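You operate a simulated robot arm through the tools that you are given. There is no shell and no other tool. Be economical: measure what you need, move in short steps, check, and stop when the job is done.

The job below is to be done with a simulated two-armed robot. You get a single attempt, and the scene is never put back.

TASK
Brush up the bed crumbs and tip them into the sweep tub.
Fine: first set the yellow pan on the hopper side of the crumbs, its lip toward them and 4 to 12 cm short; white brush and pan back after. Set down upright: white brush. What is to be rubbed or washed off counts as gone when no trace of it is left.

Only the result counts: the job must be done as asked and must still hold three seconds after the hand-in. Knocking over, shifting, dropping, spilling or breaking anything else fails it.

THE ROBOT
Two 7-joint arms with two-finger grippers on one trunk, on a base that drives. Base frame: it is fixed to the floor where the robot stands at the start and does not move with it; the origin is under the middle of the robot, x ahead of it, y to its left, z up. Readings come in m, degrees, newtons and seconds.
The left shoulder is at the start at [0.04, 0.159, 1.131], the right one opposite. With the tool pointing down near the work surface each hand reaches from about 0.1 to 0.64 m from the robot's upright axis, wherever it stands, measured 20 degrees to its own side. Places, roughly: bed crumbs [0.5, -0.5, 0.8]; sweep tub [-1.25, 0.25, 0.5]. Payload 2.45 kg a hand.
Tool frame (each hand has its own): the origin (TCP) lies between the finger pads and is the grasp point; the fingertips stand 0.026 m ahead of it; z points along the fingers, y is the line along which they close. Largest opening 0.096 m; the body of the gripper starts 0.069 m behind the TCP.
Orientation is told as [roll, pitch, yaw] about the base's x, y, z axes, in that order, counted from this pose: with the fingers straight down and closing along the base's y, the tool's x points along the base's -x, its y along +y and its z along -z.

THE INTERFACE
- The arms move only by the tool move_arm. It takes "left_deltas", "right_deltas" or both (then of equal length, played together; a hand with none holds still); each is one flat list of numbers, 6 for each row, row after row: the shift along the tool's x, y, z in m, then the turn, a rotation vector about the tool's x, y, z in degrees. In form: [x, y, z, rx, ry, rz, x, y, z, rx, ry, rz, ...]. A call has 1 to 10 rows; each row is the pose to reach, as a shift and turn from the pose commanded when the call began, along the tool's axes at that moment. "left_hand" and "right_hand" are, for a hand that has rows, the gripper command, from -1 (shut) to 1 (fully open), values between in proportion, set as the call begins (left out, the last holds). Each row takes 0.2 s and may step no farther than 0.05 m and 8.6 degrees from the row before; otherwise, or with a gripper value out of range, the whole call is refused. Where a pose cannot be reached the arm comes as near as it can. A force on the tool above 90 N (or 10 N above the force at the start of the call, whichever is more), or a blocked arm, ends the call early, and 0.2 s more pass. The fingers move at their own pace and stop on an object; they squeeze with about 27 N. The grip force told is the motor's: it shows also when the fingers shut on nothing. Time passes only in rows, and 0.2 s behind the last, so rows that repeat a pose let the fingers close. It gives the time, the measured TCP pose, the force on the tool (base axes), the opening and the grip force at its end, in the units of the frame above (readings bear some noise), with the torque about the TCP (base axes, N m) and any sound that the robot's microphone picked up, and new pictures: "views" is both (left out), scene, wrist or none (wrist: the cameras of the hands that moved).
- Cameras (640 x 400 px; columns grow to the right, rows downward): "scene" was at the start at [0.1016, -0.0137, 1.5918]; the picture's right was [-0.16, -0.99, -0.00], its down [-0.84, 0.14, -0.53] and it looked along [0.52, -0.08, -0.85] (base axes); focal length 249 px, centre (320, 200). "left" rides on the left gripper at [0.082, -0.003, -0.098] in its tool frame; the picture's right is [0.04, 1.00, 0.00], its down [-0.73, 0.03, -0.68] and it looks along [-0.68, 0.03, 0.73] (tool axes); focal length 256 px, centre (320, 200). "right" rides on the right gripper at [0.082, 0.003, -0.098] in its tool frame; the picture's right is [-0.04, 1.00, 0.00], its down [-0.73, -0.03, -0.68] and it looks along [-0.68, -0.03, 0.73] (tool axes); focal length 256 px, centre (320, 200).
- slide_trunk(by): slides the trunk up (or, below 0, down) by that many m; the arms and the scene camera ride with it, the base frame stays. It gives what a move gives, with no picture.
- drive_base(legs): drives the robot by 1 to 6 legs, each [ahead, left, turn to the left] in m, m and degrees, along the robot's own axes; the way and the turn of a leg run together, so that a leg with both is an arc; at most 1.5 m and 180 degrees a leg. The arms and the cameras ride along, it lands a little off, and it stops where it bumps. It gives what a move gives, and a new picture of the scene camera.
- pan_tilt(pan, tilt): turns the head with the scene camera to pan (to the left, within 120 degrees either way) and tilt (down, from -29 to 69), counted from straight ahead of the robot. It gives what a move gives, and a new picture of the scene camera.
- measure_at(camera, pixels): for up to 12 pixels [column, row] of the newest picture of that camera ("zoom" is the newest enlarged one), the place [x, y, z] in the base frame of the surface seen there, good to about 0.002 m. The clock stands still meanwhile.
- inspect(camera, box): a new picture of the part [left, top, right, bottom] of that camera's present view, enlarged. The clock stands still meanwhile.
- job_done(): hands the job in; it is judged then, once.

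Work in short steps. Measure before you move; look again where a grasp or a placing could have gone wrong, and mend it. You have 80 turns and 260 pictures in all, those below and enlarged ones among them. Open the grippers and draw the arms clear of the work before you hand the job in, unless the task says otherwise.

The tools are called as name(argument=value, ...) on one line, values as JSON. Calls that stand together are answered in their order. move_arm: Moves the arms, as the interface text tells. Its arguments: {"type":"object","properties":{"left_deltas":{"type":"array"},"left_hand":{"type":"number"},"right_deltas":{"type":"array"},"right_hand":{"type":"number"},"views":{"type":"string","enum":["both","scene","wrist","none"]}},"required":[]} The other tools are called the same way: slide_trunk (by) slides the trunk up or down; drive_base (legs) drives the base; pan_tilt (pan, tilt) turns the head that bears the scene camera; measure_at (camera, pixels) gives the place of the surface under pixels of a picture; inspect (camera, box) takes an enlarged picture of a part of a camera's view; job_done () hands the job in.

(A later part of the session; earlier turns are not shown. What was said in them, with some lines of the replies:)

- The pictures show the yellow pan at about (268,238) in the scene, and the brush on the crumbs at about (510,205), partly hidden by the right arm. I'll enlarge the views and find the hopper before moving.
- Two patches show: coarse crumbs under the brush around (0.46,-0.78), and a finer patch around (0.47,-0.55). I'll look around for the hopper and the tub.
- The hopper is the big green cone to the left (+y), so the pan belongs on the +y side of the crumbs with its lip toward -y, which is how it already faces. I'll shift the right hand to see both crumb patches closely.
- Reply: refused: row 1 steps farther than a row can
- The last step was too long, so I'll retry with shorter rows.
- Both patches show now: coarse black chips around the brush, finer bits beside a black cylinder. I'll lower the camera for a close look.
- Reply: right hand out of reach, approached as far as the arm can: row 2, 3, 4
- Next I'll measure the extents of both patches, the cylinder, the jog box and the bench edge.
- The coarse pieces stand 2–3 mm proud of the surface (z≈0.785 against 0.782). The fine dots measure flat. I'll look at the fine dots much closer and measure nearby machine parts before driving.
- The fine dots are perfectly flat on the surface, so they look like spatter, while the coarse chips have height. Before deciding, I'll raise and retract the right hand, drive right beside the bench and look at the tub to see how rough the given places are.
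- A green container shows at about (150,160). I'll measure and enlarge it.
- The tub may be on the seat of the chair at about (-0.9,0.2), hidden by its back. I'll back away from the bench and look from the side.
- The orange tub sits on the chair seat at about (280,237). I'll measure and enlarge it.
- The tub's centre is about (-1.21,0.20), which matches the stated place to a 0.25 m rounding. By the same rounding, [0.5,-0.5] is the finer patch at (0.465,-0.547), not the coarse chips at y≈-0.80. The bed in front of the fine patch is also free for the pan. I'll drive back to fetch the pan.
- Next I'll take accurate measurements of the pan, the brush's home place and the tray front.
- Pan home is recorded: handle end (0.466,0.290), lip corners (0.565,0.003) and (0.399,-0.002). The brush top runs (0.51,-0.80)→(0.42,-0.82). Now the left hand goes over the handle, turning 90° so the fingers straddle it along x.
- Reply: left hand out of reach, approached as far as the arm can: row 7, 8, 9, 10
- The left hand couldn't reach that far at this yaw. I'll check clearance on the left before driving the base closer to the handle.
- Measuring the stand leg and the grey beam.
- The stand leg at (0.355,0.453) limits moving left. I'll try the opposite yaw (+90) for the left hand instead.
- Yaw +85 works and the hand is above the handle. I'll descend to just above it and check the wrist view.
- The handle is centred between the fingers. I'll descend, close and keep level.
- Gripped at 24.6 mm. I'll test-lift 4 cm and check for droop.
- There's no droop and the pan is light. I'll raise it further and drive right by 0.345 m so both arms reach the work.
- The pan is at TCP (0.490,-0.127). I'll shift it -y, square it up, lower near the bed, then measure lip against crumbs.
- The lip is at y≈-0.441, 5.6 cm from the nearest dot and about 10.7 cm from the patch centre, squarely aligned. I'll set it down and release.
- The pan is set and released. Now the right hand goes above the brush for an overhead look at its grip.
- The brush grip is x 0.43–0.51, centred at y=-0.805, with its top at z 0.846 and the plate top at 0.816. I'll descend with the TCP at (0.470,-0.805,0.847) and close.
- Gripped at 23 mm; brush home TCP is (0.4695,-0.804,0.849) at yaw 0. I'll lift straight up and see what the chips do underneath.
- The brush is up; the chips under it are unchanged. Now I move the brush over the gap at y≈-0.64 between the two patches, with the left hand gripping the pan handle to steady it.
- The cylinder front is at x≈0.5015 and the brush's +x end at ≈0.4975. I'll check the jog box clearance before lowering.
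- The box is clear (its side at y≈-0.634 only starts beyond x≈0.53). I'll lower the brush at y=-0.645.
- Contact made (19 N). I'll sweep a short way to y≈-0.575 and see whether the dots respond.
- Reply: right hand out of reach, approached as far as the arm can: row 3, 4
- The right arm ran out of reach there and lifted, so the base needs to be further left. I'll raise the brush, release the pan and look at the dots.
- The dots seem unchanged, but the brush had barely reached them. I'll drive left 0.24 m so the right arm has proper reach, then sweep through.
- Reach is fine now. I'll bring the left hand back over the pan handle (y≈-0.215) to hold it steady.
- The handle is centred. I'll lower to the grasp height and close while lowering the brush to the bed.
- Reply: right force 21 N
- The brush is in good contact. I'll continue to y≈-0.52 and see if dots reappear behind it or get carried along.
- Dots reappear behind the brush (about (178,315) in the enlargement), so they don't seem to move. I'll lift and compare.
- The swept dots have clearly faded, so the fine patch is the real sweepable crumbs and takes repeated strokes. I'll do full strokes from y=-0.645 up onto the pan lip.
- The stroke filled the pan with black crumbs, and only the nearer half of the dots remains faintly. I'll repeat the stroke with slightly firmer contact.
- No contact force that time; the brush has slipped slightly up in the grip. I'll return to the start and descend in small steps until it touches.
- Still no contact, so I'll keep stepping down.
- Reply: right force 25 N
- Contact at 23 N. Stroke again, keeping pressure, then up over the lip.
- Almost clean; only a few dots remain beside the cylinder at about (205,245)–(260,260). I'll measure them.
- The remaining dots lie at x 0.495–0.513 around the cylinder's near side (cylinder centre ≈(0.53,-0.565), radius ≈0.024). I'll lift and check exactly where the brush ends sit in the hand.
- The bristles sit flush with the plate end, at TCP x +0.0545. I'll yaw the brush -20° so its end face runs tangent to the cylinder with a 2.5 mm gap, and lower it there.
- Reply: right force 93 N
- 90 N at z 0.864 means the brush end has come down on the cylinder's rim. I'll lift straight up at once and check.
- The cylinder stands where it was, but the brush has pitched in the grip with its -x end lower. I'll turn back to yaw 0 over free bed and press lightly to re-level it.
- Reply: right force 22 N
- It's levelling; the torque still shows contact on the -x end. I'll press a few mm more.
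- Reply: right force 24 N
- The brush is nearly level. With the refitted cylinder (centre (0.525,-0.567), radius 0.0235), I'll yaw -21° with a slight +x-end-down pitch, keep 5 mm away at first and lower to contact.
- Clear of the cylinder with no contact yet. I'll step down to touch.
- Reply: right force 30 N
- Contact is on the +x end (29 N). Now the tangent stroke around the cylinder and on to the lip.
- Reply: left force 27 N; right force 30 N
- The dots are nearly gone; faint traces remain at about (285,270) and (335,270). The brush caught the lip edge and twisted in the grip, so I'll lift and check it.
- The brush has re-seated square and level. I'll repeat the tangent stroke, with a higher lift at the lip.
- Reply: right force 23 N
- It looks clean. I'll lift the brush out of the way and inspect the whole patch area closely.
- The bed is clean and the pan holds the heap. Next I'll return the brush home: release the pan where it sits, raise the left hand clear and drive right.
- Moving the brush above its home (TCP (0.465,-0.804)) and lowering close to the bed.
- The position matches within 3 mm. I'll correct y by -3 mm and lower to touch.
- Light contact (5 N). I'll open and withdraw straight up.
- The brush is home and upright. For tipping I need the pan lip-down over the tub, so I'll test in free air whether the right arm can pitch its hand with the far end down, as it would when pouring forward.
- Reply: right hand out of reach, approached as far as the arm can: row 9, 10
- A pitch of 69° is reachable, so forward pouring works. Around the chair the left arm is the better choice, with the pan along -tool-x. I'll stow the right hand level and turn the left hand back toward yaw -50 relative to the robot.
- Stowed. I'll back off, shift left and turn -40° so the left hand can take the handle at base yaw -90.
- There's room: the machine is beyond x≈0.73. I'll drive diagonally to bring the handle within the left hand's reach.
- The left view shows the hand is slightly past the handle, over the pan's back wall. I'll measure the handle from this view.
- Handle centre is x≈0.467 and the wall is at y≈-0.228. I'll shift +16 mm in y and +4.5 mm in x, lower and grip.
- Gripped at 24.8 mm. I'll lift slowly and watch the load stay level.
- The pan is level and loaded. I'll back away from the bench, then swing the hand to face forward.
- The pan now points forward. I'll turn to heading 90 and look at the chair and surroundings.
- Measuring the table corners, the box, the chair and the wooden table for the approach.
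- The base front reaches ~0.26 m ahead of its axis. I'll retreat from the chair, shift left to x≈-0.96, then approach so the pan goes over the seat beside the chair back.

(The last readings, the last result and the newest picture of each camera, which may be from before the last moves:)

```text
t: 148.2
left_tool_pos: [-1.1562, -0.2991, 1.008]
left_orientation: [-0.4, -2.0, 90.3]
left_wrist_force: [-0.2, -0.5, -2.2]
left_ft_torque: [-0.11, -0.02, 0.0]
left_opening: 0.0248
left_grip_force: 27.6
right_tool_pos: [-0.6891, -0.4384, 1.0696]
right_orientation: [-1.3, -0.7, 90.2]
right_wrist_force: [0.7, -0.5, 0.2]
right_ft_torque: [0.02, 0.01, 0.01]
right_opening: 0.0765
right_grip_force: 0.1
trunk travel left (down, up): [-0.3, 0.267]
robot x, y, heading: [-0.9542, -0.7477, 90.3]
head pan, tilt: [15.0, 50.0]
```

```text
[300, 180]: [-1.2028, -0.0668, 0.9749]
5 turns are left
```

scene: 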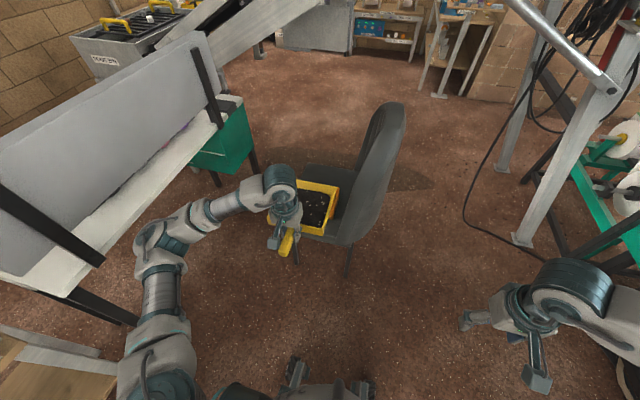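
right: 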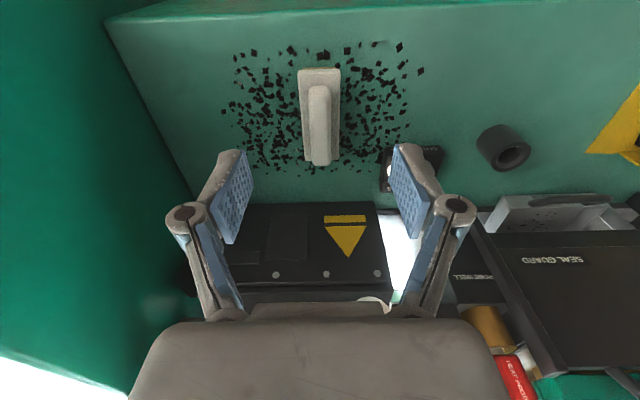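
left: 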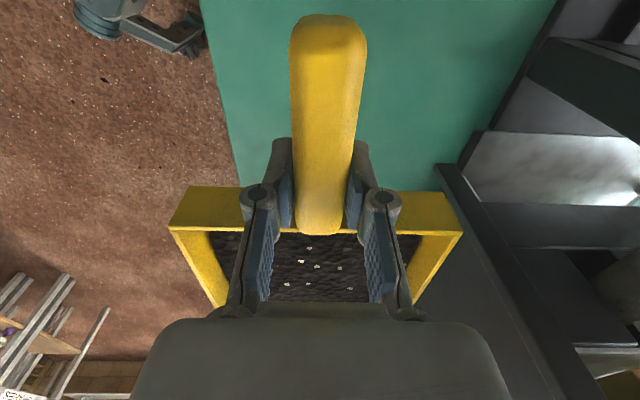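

Five turns are left, so I'll batch. Right hand moves aside, I drive the pan over the tub, lower the trunk, pull back and tip the lip down 56° over the tub (centre (-1.21,0.195), rim z 0.585), hold, and look.

move_arm(right_deltas=[0, -0.04, 0, 0, 0, 0, 0, -0.08, 0, 0, 0, 0], views="none")

drive_base(legs=[[0, 0.054, 0], [0.468, 0, 0]])

slide_trunk(by=-0.185)

pan_tilt(pan=20, tilt=65)

move_arm(left_deltas=[0.04, 0, 0, 0, 0, 0, 0.078, 0, 0, 0, 0, 0, 0.078, 0, 0, 0, 8, 0, 0.078, 0, 0, 0, 16, 0, 0.078, 0, 0, 0, 24, 0, 0.078, 0, 0, 0, 32, 0, 0.078, 0, 0, 0, 40, 0, 0.078, 0, 0, 0, 48, 0, 0.078, 0, 0, 0, 56, 0, 0.078, 0, 0, 0, 56, 0], views="both")

move_arm(left_deltas=[0, 0, 0, 0, 0, 0, 0, 0, 0, 0, 0, 0, 0, 0, 0, 0, 0, 0, 0, 0, 0, 0, 0, 0, 0, 0, 0, 0, 0, 0, 0, 0, 0, 0, 0, 0], views="both")

inspect(camera="left", box=[120, 0, 520, 250])

```text
t: 148.8
left_tool_pos: [-1.1511, -0.2985, 1.0094]
left_orientation: [-0.1, -1.8, 90.3]
left_wrist_force: [0.0, -0.5, -0.8]
left_ft_torque: [-0.14, -0.01, -0.02]
left_opening: 0.0248
left_grip_force: 27.6
right_tool_pos: [-0.6078, -0.4377, 1.0707]
right_orientation: [-1.2, -0.6, 90.4]
right_wrist_force: [0.7, -0.8, 0.4]
right_ft_torque: [-0.01, 0.0, 0.03]
right_opening: 0.0768
right_grip_force: 0.1
trunk travel left (down, up): [-0.3, 0.267]
robot x, y, heading: [-0.9545, -0.7482, 90.1]
head pan, tilt: [15.0, 50.0]
```

```text
t: 152.1
left_tool_pos: [-1.2455, 0.1557, 1.0022]
left_orientation: [-1.9, -1.8, 90.2]
left_wrist_force: [-1.7, 0.1, -1.2]
left_ft_torque: [-0.15, -0.06, -0.01]
left_opening: 0.0247
left_grip_force: 27.3
right_tool_pos: [-0.7034, 0.0119, 1.0819]
right_orientation: [-3.1, -0.6, 90.1]
right_wrist_force: [0.9, -0.8, 0.2]
right_ft_torque: [0.0, -0.03, 0.0]
right_opening: 0.0769
right_grip_force: 0.1
trunk travel left (down, up): [-0.3, 0.267]
robot x, y, heading: [-1.0199, -0.2989, 89.9]
head pan, tilt: [15.0, 50.0]
```

scene: 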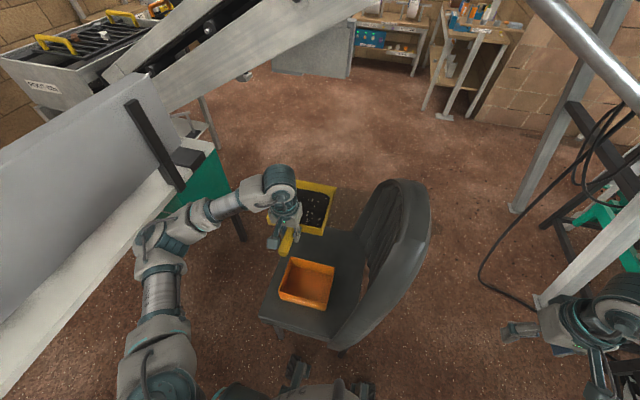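

```text
t: 154.1
left_tool_pos: [-1.1949, 0.152, 0.829]
left_orientation: [0.8, -2.1, 90.0]
left_wrist_force: [1.4, 0.7, -1.6]
left_ft_torque: [-0.12, 0.06, -0.02]
left_opening: 0.0247
left_grip_force: 27.0
right_tool_pos: [-0.6507, 0.0105, 0.8803]
right_orientation: [-0.2, -0.7, 89.9]
right_wrist_force: [-1.2, 0.1, -0.5]
right_ft_torque: [-0.06, -0.03, 0.03]
right_opening: 0.0766
right_grip_force: 0.1
trunk travel left (down, up): [-0.115, 0.452]
robot x, y, heading: [-1.0151, -0.2939, 89.8]
head pan, tilt: [15.0, 50.0]
```

```text
t: 154.9
left_tool_pos: [-1.1999, 0.1534, 0.8277]
left_orientation: [0.4, -1.9, 90.1]
left_wrist_force: [0.9, 0.5, -1.3]
left_ft_torque: [-0.12, 0.09, -0.03]
left_opening: 0.0251
left_grip_force: 26.8
right_tool_pos: [-0.6561, 0.0098, 0.8821]
right_orientation: [-0.3, -0.7, 90.0]
right_wrist_force: [0.0, 0.3, -1.1]
right_ft_torque: [-0.06, -0.04, 0.03]
right_opening: 0.0767
right_grip_force: 0.0
trunk travel left (down, up): [-0.115, 0.452]
robot x, y, heading: [-1.016, -0.2942, 89.6]
head pan, tilt: [20.0, 65.0]
```

scene: 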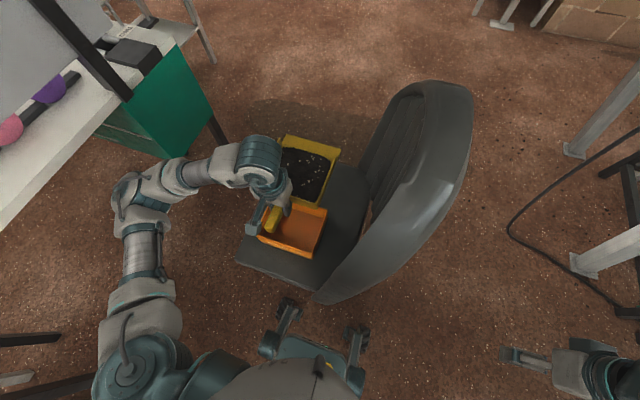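

```text
t: 157.1
left_tool_pos: [-1.2223, 0.0763, 0.8201]
left_orientation: [-1.0, 54.2, 89.5]
left_wrist_force: [-0.2, 0.1, -1.5]
left_ft_torque: [-0.03, -0.01, 0.04]
left_opening: 0.0249
left_grip_force: 27.1
right_tool_pos: [-0.679, 0.0119, 0.8885]
right_orientation: [-1.8, -0.7, 90.1]
right_wrist_force: [-0.1, 0.1, 0.4]
right_ft_torque: [0.01, -0.01, -0.02]
right_opening: 0.0767
right_grip_force: 0.1
trunk travel left (down, up): [-0.115, 0.452]
robot x, y, heading: [-1.0196, -0.2954, 89.9]
head pan, tilt: [20.0, 65.0]
```

scene: 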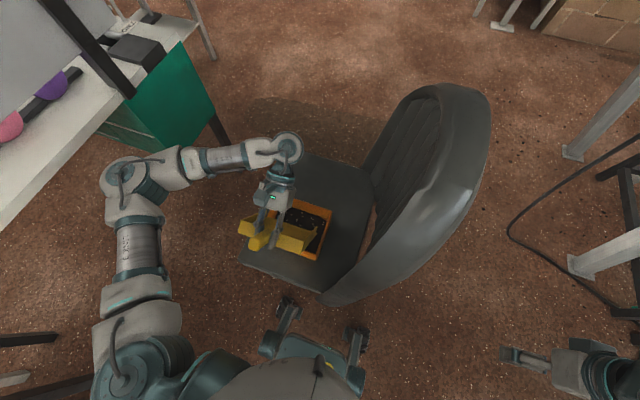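
left: 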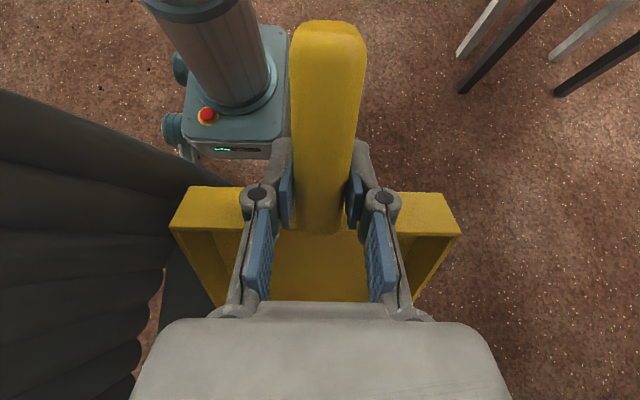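

```text
t: 158.5
left_tool_pos: [-1.2191, 0.075, 0.8206]
left_orientation: [-0.6, 54.2, 89.8]
left_wrist_force: [-0.2, -0.3, -0.7]
left_ft_torque: [-0.05, 0.01, 0.06]
left_opening: 0.0249
left_grip_force: 27.1
right_tool_pos: [-0.6753, 0.0107, 0.8874]
right_orientation: [-1.6, -0.6, 90.0]
right_wrist_force: [0.1, -0.1, 0.4]
right_ft_torque: [0.02, 0.02, 0.0]
right_opening: 0.0768
right_grip_force: 0.1
trunk travel left (down, up): [-0.115, 0.452]
robot x, y, heading: [-1.0216, -0.2975, 89.9]
head pan, tilt: [20.0, 65.0]
```

scene: 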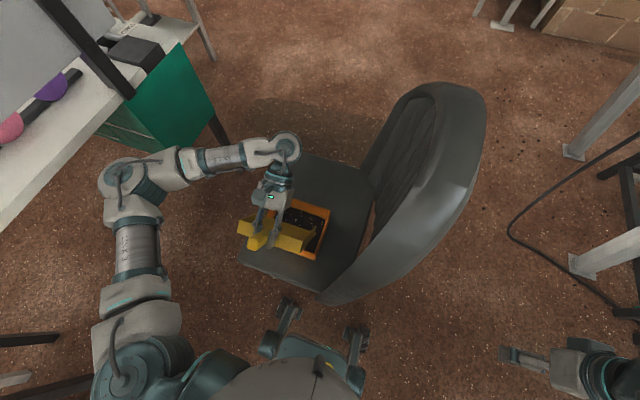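
left: 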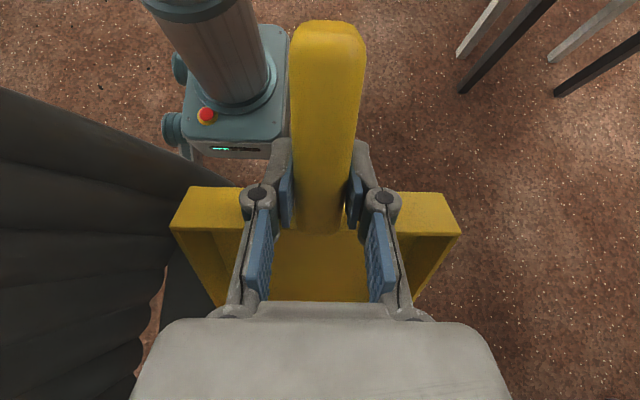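

```text
1.60 times, centred on (320, 125) of left
4 turns are left
```

zoom: 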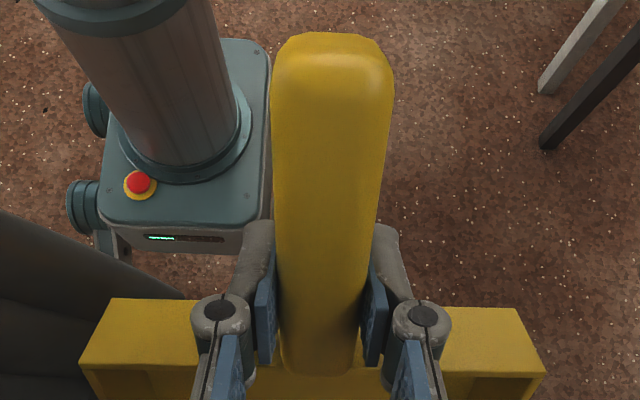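

The pan is empty and the tub holds the crumbs. I'll untilt, raise the trunk, back off, turn, set the hand to yaw -50 relative and drive to hover over the bench for setting down and regripping.

move_arm(left_deltas=[0, 0, 0, 0, -8, 0, 0, 0, 0, 0, -16, 0, 0, 0, 0, 0, -24, 0, 0, 0, 0, 0, -32, 0, 0, 0, 0, 0, -40, 0, 0, 0, 0, 0, -48, 0, 0, 0, 0, 0, -56, 0, 0, 0, 0, 0, -56, 0], views="none")

slide_trunk(by=0.185)

inspect(camera="scene", box=[220, 130, 380, 300])

drive_base(legs=[[-0.45, -0.05, 0], [0, -0.5, 0], [0, 0, -64.7], [0, 0, -64.6]])

move_arm(left_deltas=[-0.013, -0.002, 0, 0, 0, 7.1, -0.026, -0.004, 0, 0, 0, 14.2, -0.039, -0.007, 0, 0, 0, 21.4, -0.052, -0.009, 0, 0, 0, 28.5, -0.065, -0.011, 0, 0, 0, 35.7, -0.078, -0.013, 0, 0, 0, 42.8, -0.09, -0.016, 0, 0, 0, 49.5, -0.09, -0.016, 0, 0, 0, 49.5], views="none")

drive_base(legs=[[-0.15, 0.9, 0]])

pan_tilt(pan=35, tilt=50)

measure_at(camera="scene", pixels=[[330, 240], [400, 240], [412, 270], [378, 250], [360, 265]])

```text
t: 160.3
left_tool_pos: [-1.2184, 0.0747, 0.8214]
left_orientation: [-0.2, -2.0, 90.3]
left_wrist_force: [0.0, -0.1, -1.9]
left_ft_torque: [-0.13, 0.0, 0.02]
left_opening: 0.0251
left_grip_force: 27.3
right_tool_pos: [-0.6722, 0.0107, 0.8864]
right_orientation: [-1.5, -0.7, 90.0]
right_wrist_force: [-0.1, 0.9, -0.4]
right_ft_torque: [-0.03, 0.01, 0.02]
right_opening: 0.0767
right_grip_force: 0.0
trunk travel left (down, up): [-0.115, 0.452]
robot x, y, heading: [-1.0156, -0.2958, 89.8]
head pan, tilt: [20.0, 65.0]
```

```text
t: 162.3
left_tool_pos: [-1.2163, 0.0761, 1.0054]
left_orientation: [-0.2, -1.9, 90.3]
left_wrist_force: [-0.7, 0.9, -2.1]
left_ft_torque: [-0.12, -0.03, 0.01]
left_opening: 0.0249
left_grip_force: 27.2
right_tool_pos: [-0.6723, 0.0112, 1.0708]
right_orientation: [-1.4, -0.6, 90.0]
right_wrist_force: [1.0, 0.7, 0.5]
right_ft_torque: [-0.04, 0.0, -0.01]
right_opening: 0.0767
right_grip_force: 0.1
trunk travel left (down, up): [-0.3, 0.267]
robot x, y, heading: [-1.0203, -0.2967, 90.0]
head pan, tilt: [20.0, 65.0]
```

```text
2.35 times, centred on (300, 215) of scene
```

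zoom: 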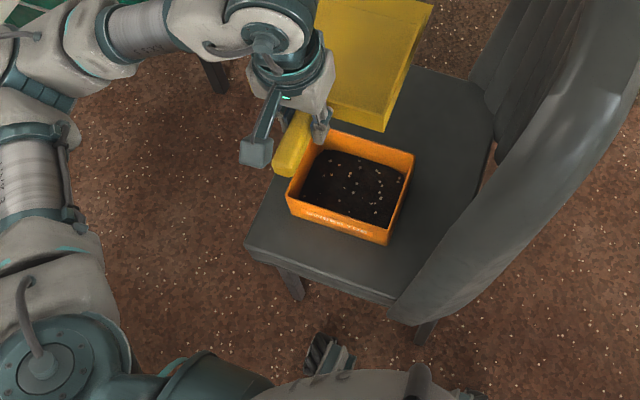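

```text
t: 173.4
left_tool_pos: [-0.0494, -0.8248, 1.0084]
left_orientation: [0.1, -2.0, -38.1]
left_wrist_force: [0.0, -0.4, -1.5]
left_ft_torque: [0.09, 0.07, -0.05]
left_opening: 0.0248
left_grip_force: 26.6
right_tool_pos: [-0.4368, -1.2135, 1.0692]
right_orientation: [-0.9, -0.7, -38.2]
right_wrist_force: [1.1, -0.8, -0.1]
right_ft_torque: [-0.04, -0.03, 0.04]
right_opening: 0.077
right_grip_force: 0.0
trunk travel left (down, up): [-0.3, 0.267]
robot x, y, heading: [-0.4586, -0.7448, -38.4]
head pan, tilt: [20.0, 65.0]
```

scene: 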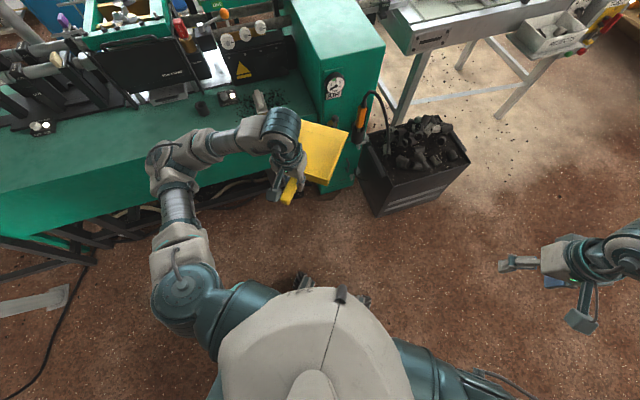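

```text
t: 175.2
left_tool_pos: [0.0102, -0.8929, 1.012]
left_orientation: [1.6, -1.4, -87.7]
left_wrist_force: [-0.1, -0.7, -1.9]
left_ft_torque: [0.13, -0.01, -0.01]
left_opening: 0.0248
left_grip_force: 26.9
right_tool_pos: [-0.4383, -1.2113, 1.0717]
right_orientation: [-1.0, -0.9, -38.1]
right_wrist_force: [-0.5, 0.1, -0.1]
right_ft_torque: [0.01, 0.0, -0.01]
right_opening: 0.0768
right_grip_force: 0.0
trunk travel left (down, up): [-0.3, 0.267]
robot x, y, heading: [-0.4541, -0.749, -38.4]
head pan, tilt: [20.0, 65.0]
```

```text
t: 179.9
left_tool_pos: [0.4454, -0.1138, 1.0114]
left_orientation: [1.7, -1.3, -88.8]
left_wrist_force: [-1.1, -0.4, -1.2]
left_ft_torque: [0.13, 0.01, -0.02]
left_opening: 0.0248
left_grip_force: 26.7
right_tool_pos: [-0.0094, -0.4231, 1.0701]
right_orientation: [-0.8, -0.8, -39.3]
right_wrist_force: [-0.3, -0.4, -0.3]
right_ft_torque: [-0.01, 0.0, 0.03]
right_opening: 0.0767
right_grip_force: 0.0
trunk travel left (down, up): [-0.3, 0.267]
robot x, y, heading: [-0.0206, 0.0396, -39.4]
head pan, tilt: [20.0, 65.0]
```

scene: 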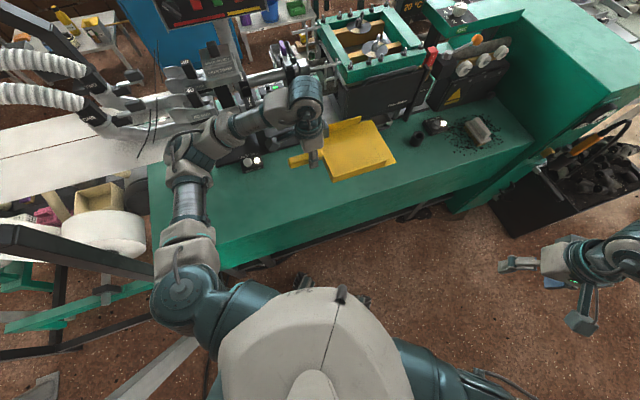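

```text
t: 180.7
left_tool_pos: [0.4447, -0.1119, 1.0121]
left_orientation: [1.8, -1.5, -88.9]
left_wrist_force: [0.5, -0.2, -1.6]
left_ft_torque: [0.16, -0.02, 0.03]
left_opening: 0.0249
left_grip_force: 26.5
right_tool_pos: [-0.0099, -0.4218, 1.0725]
right_orientation: [-1.1, -1.0, -39.3]
right_wrist_force: [0.0, 0.5, -1.2]
right_ft_torque: [0.01, -0.01, 0.02]
right_opening: 0.0765
right_grip_force: 0.3
trunk travel left (down, up): [-0.3, 0.267]
robot x, y, heading: [-0.019, 0.0428, -39.5]
head pan, tilt: [35.0, 50.0]
```

scene: 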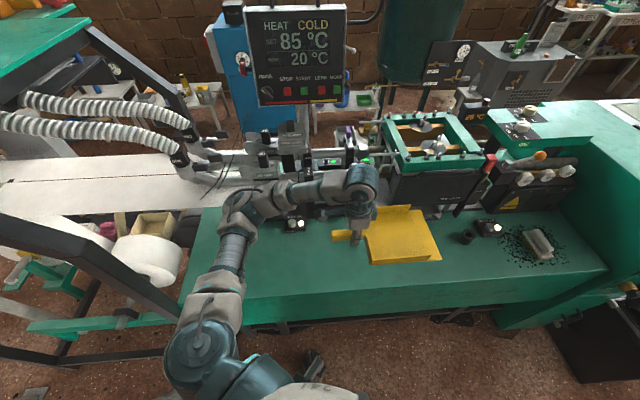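

```text
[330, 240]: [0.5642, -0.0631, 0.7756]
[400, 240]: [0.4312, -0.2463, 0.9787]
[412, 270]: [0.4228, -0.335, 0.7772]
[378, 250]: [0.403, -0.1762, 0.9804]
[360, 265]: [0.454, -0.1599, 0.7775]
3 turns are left
```

The pan hovers level. I'll set it down at x≈0.467, release, rise, move the base to (-0.02,-0.12) with heading 0, swing the left hand to yaw +90 above the handle and measure it.

move_arm(left_deltas=[0, 0.012, 0.03, 0, 0, 0, 0, 0.024, 0.07, 0, 0, 0, 0, 0.024, 0.11, 0, 0, 0, 0, 0.024, 0.15, 0, 0, 0, 0, 0.024, 0.18, 0, 0, 0, 0, 0.024, 0.192, 0, 0, 0, 0, 0.024, 0.197, 0, 0, 0, 0, 0.024, 0.197, 0, 0, 0], views="none")

move_arm(left_deltas=[0, 0, 0, 0, 0, 0, 0, 0, 0, 0, 0, 0, 0, 0, 0, 0, 0, 0, 0, 0, -0.04, 0, 0, 0, 0, 0, -0.08, 0, 0, 0, 0, 0, -0.12, 0, 0, 0, 0, 0, -0.16, 0, 0, 0, 0, 0, -0.2, 0, 0, 0], left_hand=1, views="scene")

drive_base(legs=[[0.05, -0.218, 0], [0, 0, 39.5], [0.099, 0.035, 0]])

move_arm(left_deltas=[-0.0148, -0.0108, 0, 0, 0, -8.4, -0.0296, -0.0217, 0, 0, 0, -16.8, -0.0444, -0.0325, 0, 0, 0, -25.2, -0.0592, -0.0434, 0, 0, 0, -33.6, -0.074, -0.0542, 0, 0, 0, -42, -0.0888, -0.0651, 0, 0, 0, -50.4, -0.1036, -0.0759, 0, 0, 0, -58.8, -0.1184, -0.0868, 0, 0, 0, -67.2, -0.1332, -0.0976, 0, 0, 0, -75.6, -0.148, -0.1085, 0, 0, 0, -84], views="none")

move_arm(left_deltas=[0, 0, 0.015, 0, 0, -8, 0, 0, 0.03, 0, 0, -16, 0, 0, 0.05, 0, 0, -24, 0, 0, 0.07, 0, 0, -32, 0, 0, 0.09, 0, 0, -40, 0, 0, 0.105, 0, 0, -48, 0, 0, 0.115, 0, 0, -55, 0, 0, 0.115, 0, 0, -55], views="wrist")

measure_at(camera="left", pixels=[[270, 130], [285, 130], [300, 130], [315, 130], [330, 130], [345, 130], [315, 60], [315, 80], [315, 100], [315, 160], [315, 190], [360, 130]])

pan_tilt(pan=10, tilt=60)

```text
t: 182.5
left_tool_pos: [0.4778, -0.1126, 0.8165]
left_orientation: [1.6, -1.6, -88.8]
left_wrist_force: [-0.1, 0.9, 3.2]
left_ft_torque: [-0.75, 0.31, 0.04]
left_opening: 0.0248
left_grip_force: 27.5
right_tool_pos: [-0.0059, -0.4179, 1.0734]
right_orientation: [-1.2, -0.9, -39.2]
right_wrist_force: [0.0, 0.4, 0.0]
right_ft_torque: [0.0, -0.01, -0.02]
right_opening: 0.0767
right_grip_force: 0.1
trunk travel left (down, up): [-0.3, 0.267]
robot x, y, heading: [-0.0188, 0.0408, -39.1]
head pan, tilt: [35.0, 50.0]
```

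```text
t: 184.3
left_tool_pos: [0.4711, -0.106, 1.0196]
left_orientation: [1.5, -1.5, -88.8]
left_wrist_force: [0.3, -0.5, -0.6]
left_ft_torque: [-0.02, -0.01, -0.03]
left_opening: 0.096
left_grip_force: 0.0
right_tool_pos: [-0.0072, -0.4171, 1.0729]
right_orientation: [-1.2, -1.0, -39.3]
right_wrist_force: [0.3, -0.5, -1.0]
right_ft_torque: [-0.01, -0.01, 0.02]
right_opening: 0.077
right_grip_force: 0.0
trunk travel left (down, up): [-0.3, 0.267]
robot x, y, heading: [-0.0179, 0.0447, -39.5]
head pan, tilt: [35.0, 50.0]
```

scene: 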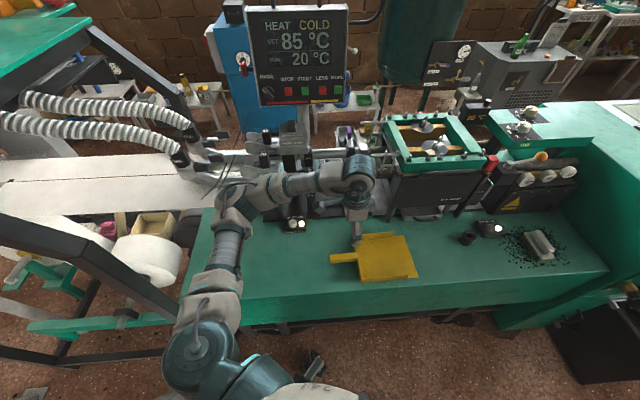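

```text
t: 188.6
left_tool_pos: [0.4536, 0.0545, 1.0215]
left_orientation: [2.1, -1.1, -49.5]
left_wrist_force: [0.5, 0.1, 0.2]
left_ft_torque: [0.06, 0.04, 0.02]
left_opening: 0.0963
left_grip_force: 0.1
right_tool_pos: [0.2835, -0.4886, 1.0685]
right_orientation: [-0.1, -1.1, 0.2]
right_wrist_force: [0.9, 1.4, -0.2]
right_ft_torque: [-0.07, 0.0, 0.0]
right_opening: 0.077
right_grip_force: 0.2
trunk travel left (down, up): [-0.3, 0.267]
robot x, y, heading: [-0.0176, -0.1275, -0.0]
head pan, tilt: [35.0, 50.0]
```

scene: 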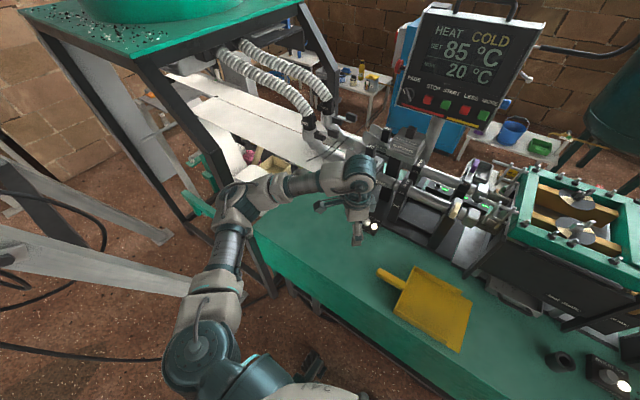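

```text
t: 190.8
left_tool_pos: [0.4624, -0.1047, 1.0218]
left_orientation: [-1.8, -1.5, 34.7]
left_wrist_force: [-0.3, 0.6, 0.1]
left_ft_torque: [-0.01, 0.04, 0.0]
left_opening: 0.0962
left_grip_force: 0.0
right_tool_pos: [0.2806, -0.4668, 1.0755]
right_orientation: [-1.5, -1.1, 0.0]
right_wrist_force: [-0.4, 0.6, 1.1]
right_ft_torque: [0.03, -0.02, -0.03]
right_opening: 0.0768
right_grip_force: 0.0
trunk travel left (down, up): [-0.3, 0.267]
robot x, y, heading: [-0.0154, -0.126, 0.0]
head pan, tilt: [35.0, 50.0]
```

```text
t: 192.6
left_tool_pos: [0.4705, -0.111, 0.9058]
left_orientation: [-2.2, 0.4, 89.7]
left_wrist_force: [-0.5, 0.8, -0.3]
left_ft_torque: [-0.03, 0.0, 0.03]
left_opening: 0.096
left_grip_force: 0.1
right_tool_pos: [0.2809, -0.4693, 1.0743]
right_orientation: [-1.3, -1.2, 0.1]
right_wrist_force: [-0.5, 0.3, 0.3]
right_ft_torque: [0.01, -0.02, 0.0]
right_opening: 0.0766
right_grip_force: 0.1
trunk travel left (down, up): [-0.3, 0.267]
robot x, y, heading: [-0.017, -0.1298, 0.0]
head pan, tilt: [35.0, 50.0]
```

left: 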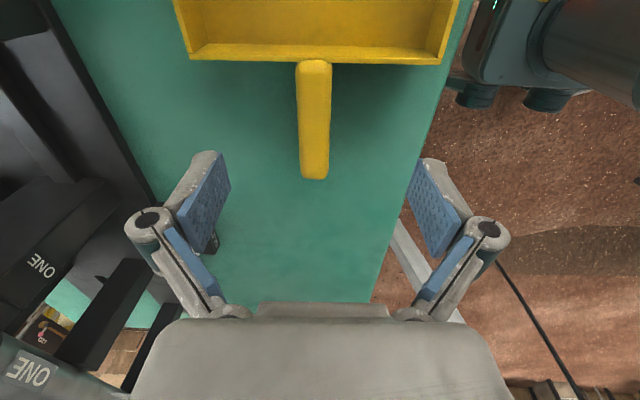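

```text
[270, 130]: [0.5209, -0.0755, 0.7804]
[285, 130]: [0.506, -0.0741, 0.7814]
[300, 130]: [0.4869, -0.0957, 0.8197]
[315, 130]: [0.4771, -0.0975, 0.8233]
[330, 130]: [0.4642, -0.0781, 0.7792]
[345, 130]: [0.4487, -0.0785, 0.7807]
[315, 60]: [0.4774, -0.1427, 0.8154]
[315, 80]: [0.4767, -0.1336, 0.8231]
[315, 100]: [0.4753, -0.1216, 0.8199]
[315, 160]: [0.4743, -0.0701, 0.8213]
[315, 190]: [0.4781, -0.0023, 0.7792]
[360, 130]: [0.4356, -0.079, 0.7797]
```

```text
t: 193.5
left_tool_pos: [0.4692, -0.1135, 0.9061]
left_orientation: [-2.4, 0.2, 89.5]
left_wrist_force: [0.4, -0.1, -1.2]
left_ft_torque: [-0.05, 0.01, 0.01]
left_opening: 0.0958
left_grip_force: 0.0
right_tool_pos: [0.2801, -0.4717, 1.0747]
right_orientation: [-1.2, -1.2, 0.1]
right_wrist_force: [-0.7, 0.5, 0.3]
right_ft_torque: [0.03, 0.0, -0.03]
right_opening: 0.0769
right_grip_force: 0.1
trunk travel left (down, up): [-0.3, 0.267]
robot x, y, heading: [-0.019, -0.1274, -0.1]
head pan, tilt: [10.0, 60.0]
2 turns are left
```

scene: 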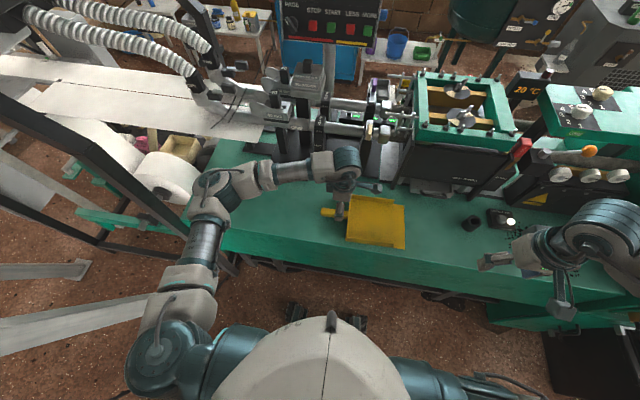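

The handle centre is x≈0.4765 and its end y≈-0.059, so the matching grip is (0.4765,-0.1205). I'll grip, lift 6 cm, carry to the home TCP (0.470,0.228) with +2.5° yaw, lower, release, rise and look.

move_arm(left_deltas=[0.009, -0.0065, 0.01, 0, 0, 0, 0.009, -0.0065, 0.05, 0, 0, 0, 0.009, -0.0065, 0.08, 0, 0, 0, 0.009, -0.0065, 0.0915, 0, 0, 0, 0.009, -0.0065, 0.0915, 0, 0, 0], left_hand=1, views="none")

move_arm(left_deltas=[0, 0, 0, 0, 0, 0, 0, 0, 0, 0, 0, 0, 0, 0, 0, 0, 0, 0, 0, 0, 0, 0, 0, 0], left_hand=-1, views="none")

move_arm(left_deltas=[0, 0, -0.03, 0, 0, 0, 0, 0, -0.06, 0, 0, 0, -0.0436, 0.001, -0.06, 0, 0, -0.3, -0.0871, 0.002, -0.06, 0, 0, -0.6, -0.1307, 0.003, -0.06, 0, 0, -0.9, -0.1743, 0.0045, -0.06, 0, 0, -1.3, -0.2178, 0.006, -0.06, 0, 0, -1.6, -0.2614, 0.007, -0.06, 0, 0, -1.9, -0.305, 0.008, -0.06, 0, 0, -2.2, -0.3485, 0.009, -0.06, 0, 0, -2.5], views="none")

move_arm(left_deltas=[0, 0, 0, 0, 0, 0, 0, 0, 0.03, 0, 0, 0, 0, 0, 0.052, 0, 0, 0, 0, 0, 0.0595, 0, 0, 0, 0, 0, 0.0595, 0, 0, 0], views="none")

move_arm(left_deltas=[0, 0, 0, 0, 0, 0, 0, 0, 0, 0, 0, 0, 0, 0, 0, 0, 0, 0, 0, 0, -0.04, 0, 0, 0, 0, 0, -0.08, 0, 0, 0, 0, 0, -0.12, 0, 0, 0, 0, 0, -0.16, 0, 0, 0], left_hand=0.6, views="both")

measure_at(camera="left", pixels=[[300, 70], [315, 90], [330, 90], [315, 110], [315, 120], [315, 130], [315, 140], [315, 150], [200, 40], [430, 45], [200, 60], [430, 60]])

inspect(camera="scene", box=[200, 140, 440, 290])

```text
t: 194.7
left_tool_pos: [0.4803, -0.1281, 0.8169]
left_orientation: [-2.3, 0.0, 89.3]
left_wrist_force: [-0.1, -0.2, 0.1]
left_ft_torque: [-0.01, 0.0, 0.0]
left_opening: 0.096
left_grip_force: 0.1
right_tool_pos: [0.2803, -0.478, 1.0735]
right_orientation: [-0.9, -1.2, 0.1]
right_wrist_force: [0.0, 0.4, 0.2]
right_ft_torque: [0.04, 0.0, 0.03]
right_opening: 0.0767
right_grip_force: 0.1
trunk travel left (down, up): [-0.3, 0.267]
robot x, y, heading: [-0.0171, -0.129, -0.1]
head pan, tilt: [10.0, 60.0]
```

```text
t: 195.7
left_tool_pos: [0.4804, -0.1249, 0.8171]
left_orientation: [-2.4, 0.2, 89.5]
left_wrist_force: [0.9, 3.0, 8.9]
left_ft_torque: [0.06, 0.8, -0.2]
left_opening: 0.0255
left_grip_force: 27.2
right_tool_pos: [0.2801, -0.4763, 1.0744]
right_orientation: [-1.0, -1.2, 0.1]
right_wrist_force: [-0.2, 0.1, 0.8]
right_ft_torque: [-0.03, -0.01, 0.04]
right_opening: 0.0768
right_grip_force: 0.0
trunk travel left (down, up): [-0.3, 0.267]
robot x, y, heading: [-0.0196, -0.1265, 0.3]
head pan, tilt: [10.0, 60.0]
```

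```text
t: 197.9
left_tool_pos: [0.4697, 0.2234, 0.872]
left_orientation: [-2.4, 0.3, 91.9]
left_wrist_force: [-0.3, 0.2, -2.2]
left_ft_torque: [0.04, 0.02, 0.01]
left_opening: 0.0254
left_grip_force: 27.1
right_tool_pos: [0.2797, -0.4732, 1.0749]
right_orientation: [-1.1, -1.2, 0.2]
right_wrist_force: [-0.8, 0.2, 0.3]
right_ft_torque: [-0.02, 0.01, -0.02]
right_opening: 0.0767
right_grip_force: 0.1
trunk travel left (down, up): [-0.3, 0.267]
robot x, y, heading: [-0.0168, -0.126, 0.1]
head pan, tilt: [10.0, 60.0]
```

```text
t: 199.1
left_tool_pos: [0.4757, 0.222, 0.814]
left_orientation: [-2.7, 0.1, 92.0]
left_wrist_force: [1.7, 3.0, 20.4]
left_ft_torque: [-0.2, 0.7, 0.04]
left_opening: 0.0259
left_grip_force: 26.8
right_tool_pos: [0.2815, -0.4767, 1.0742]
right_orientation: [-1.0, -1.3, 0.1]
right_wrist_force: [1.3, -0.9, 0.6]
right_ft_torque: [-0.01, 0.01, -0.03]
right_opening: 0.0767
right_grip_force: 0.0
trunk travel left (down, up): [-0.3, 0.267]
robot x, y, heading: [-0.0161, -0.1288, 0.0]
head pan, tilt: [10.0, 60.0]
```

```text
t: 200.7
left_tool_pos: [0.4664, 0.2243, 0.9744]
left_orientation: [-2.4, 0.2, 92.0]
left_wrist_force: [-0.2, 0.3, 0.1]
left_ft_torque: [0.02, -0.01, -0.02]
left_opening: 0.0767
left_grip_force: 0.0
right_tool_pos: [0.2805, -0.4753, 1.0734]
right_orientation: [-1.0, -1.3, 0.1]
right_wrist_force: [-0.6, -0.6, -0.5]
right_ft_torque: [-0.03, 0.0, -0.01]
right_opening: 0.0767
right_grip_force: 0.1
trunk travel left (down, up): [-0.3, 0.267]
robot x, y, heading: [-0.02, -0.1308, 0.2]
head pan, tilt: [10.0, 60.0]
```

scene: 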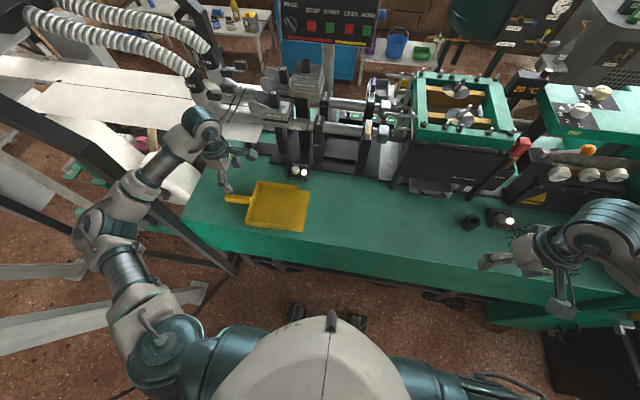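
left: 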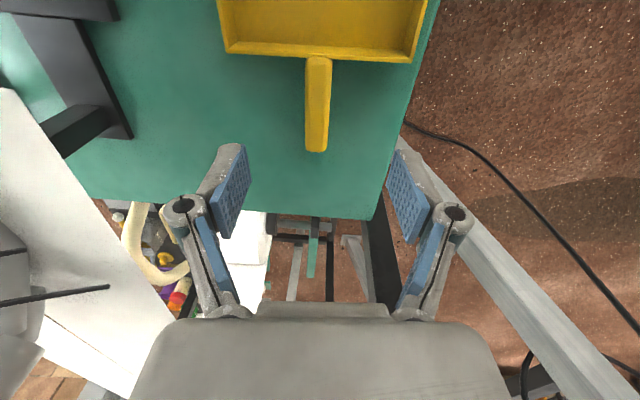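

```text
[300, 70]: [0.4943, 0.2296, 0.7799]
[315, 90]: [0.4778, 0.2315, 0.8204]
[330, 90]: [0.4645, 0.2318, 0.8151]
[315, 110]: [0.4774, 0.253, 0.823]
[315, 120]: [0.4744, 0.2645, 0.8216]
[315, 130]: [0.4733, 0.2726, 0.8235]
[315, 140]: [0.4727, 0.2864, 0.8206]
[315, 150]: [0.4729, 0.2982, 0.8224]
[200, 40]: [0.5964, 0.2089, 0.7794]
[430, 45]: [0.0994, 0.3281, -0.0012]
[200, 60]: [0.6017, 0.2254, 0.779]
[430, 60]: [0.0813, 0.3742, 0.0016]
```

```text
2.67 times, centred on (320, 215) of scene
1 turns are left
```

zoom: 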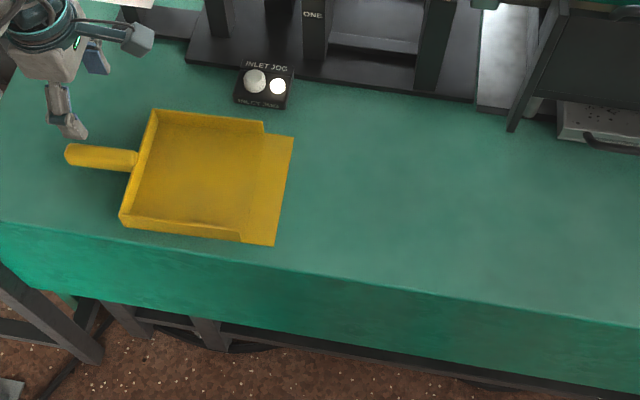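

The pan is back within about 1 cm of its home, the brush stands upright at its own place, the patch is clean and the crumbs are in the tub. The grippers are open and clear, so I'm handing in.

job_done()

```text
The job is handed in.
```

I swept up the bed crumbs and tipped them into the sweep tub. The white brush is back upright in its place, and the yellow pan is back within about 1 cm of where it started. The job is handed in.

- **Which crumbs:** There were two dark patches on the bed. I took the finer one, at about (0.47, -0.55), as the bed crumbs, because it matched the place you gave and came off under the brush. I left the coarse chips around the brush's place alone.
- **Pan placement:** I first set the pan on the hopper side with its lip toward the crumbs, 5.6 cm short of the nearest one.
- **Cylinder contact:** While sweeping close to the black cylinder on the bed, the brush came down on its rim at about 90 N. I lifted off at once, and the cylinder did not appear to have moved.
- **Final check:** My close-up views after the last stroke showed no trace of the fine patch. The pan was empty after tipping, and the tub held the crumbs.
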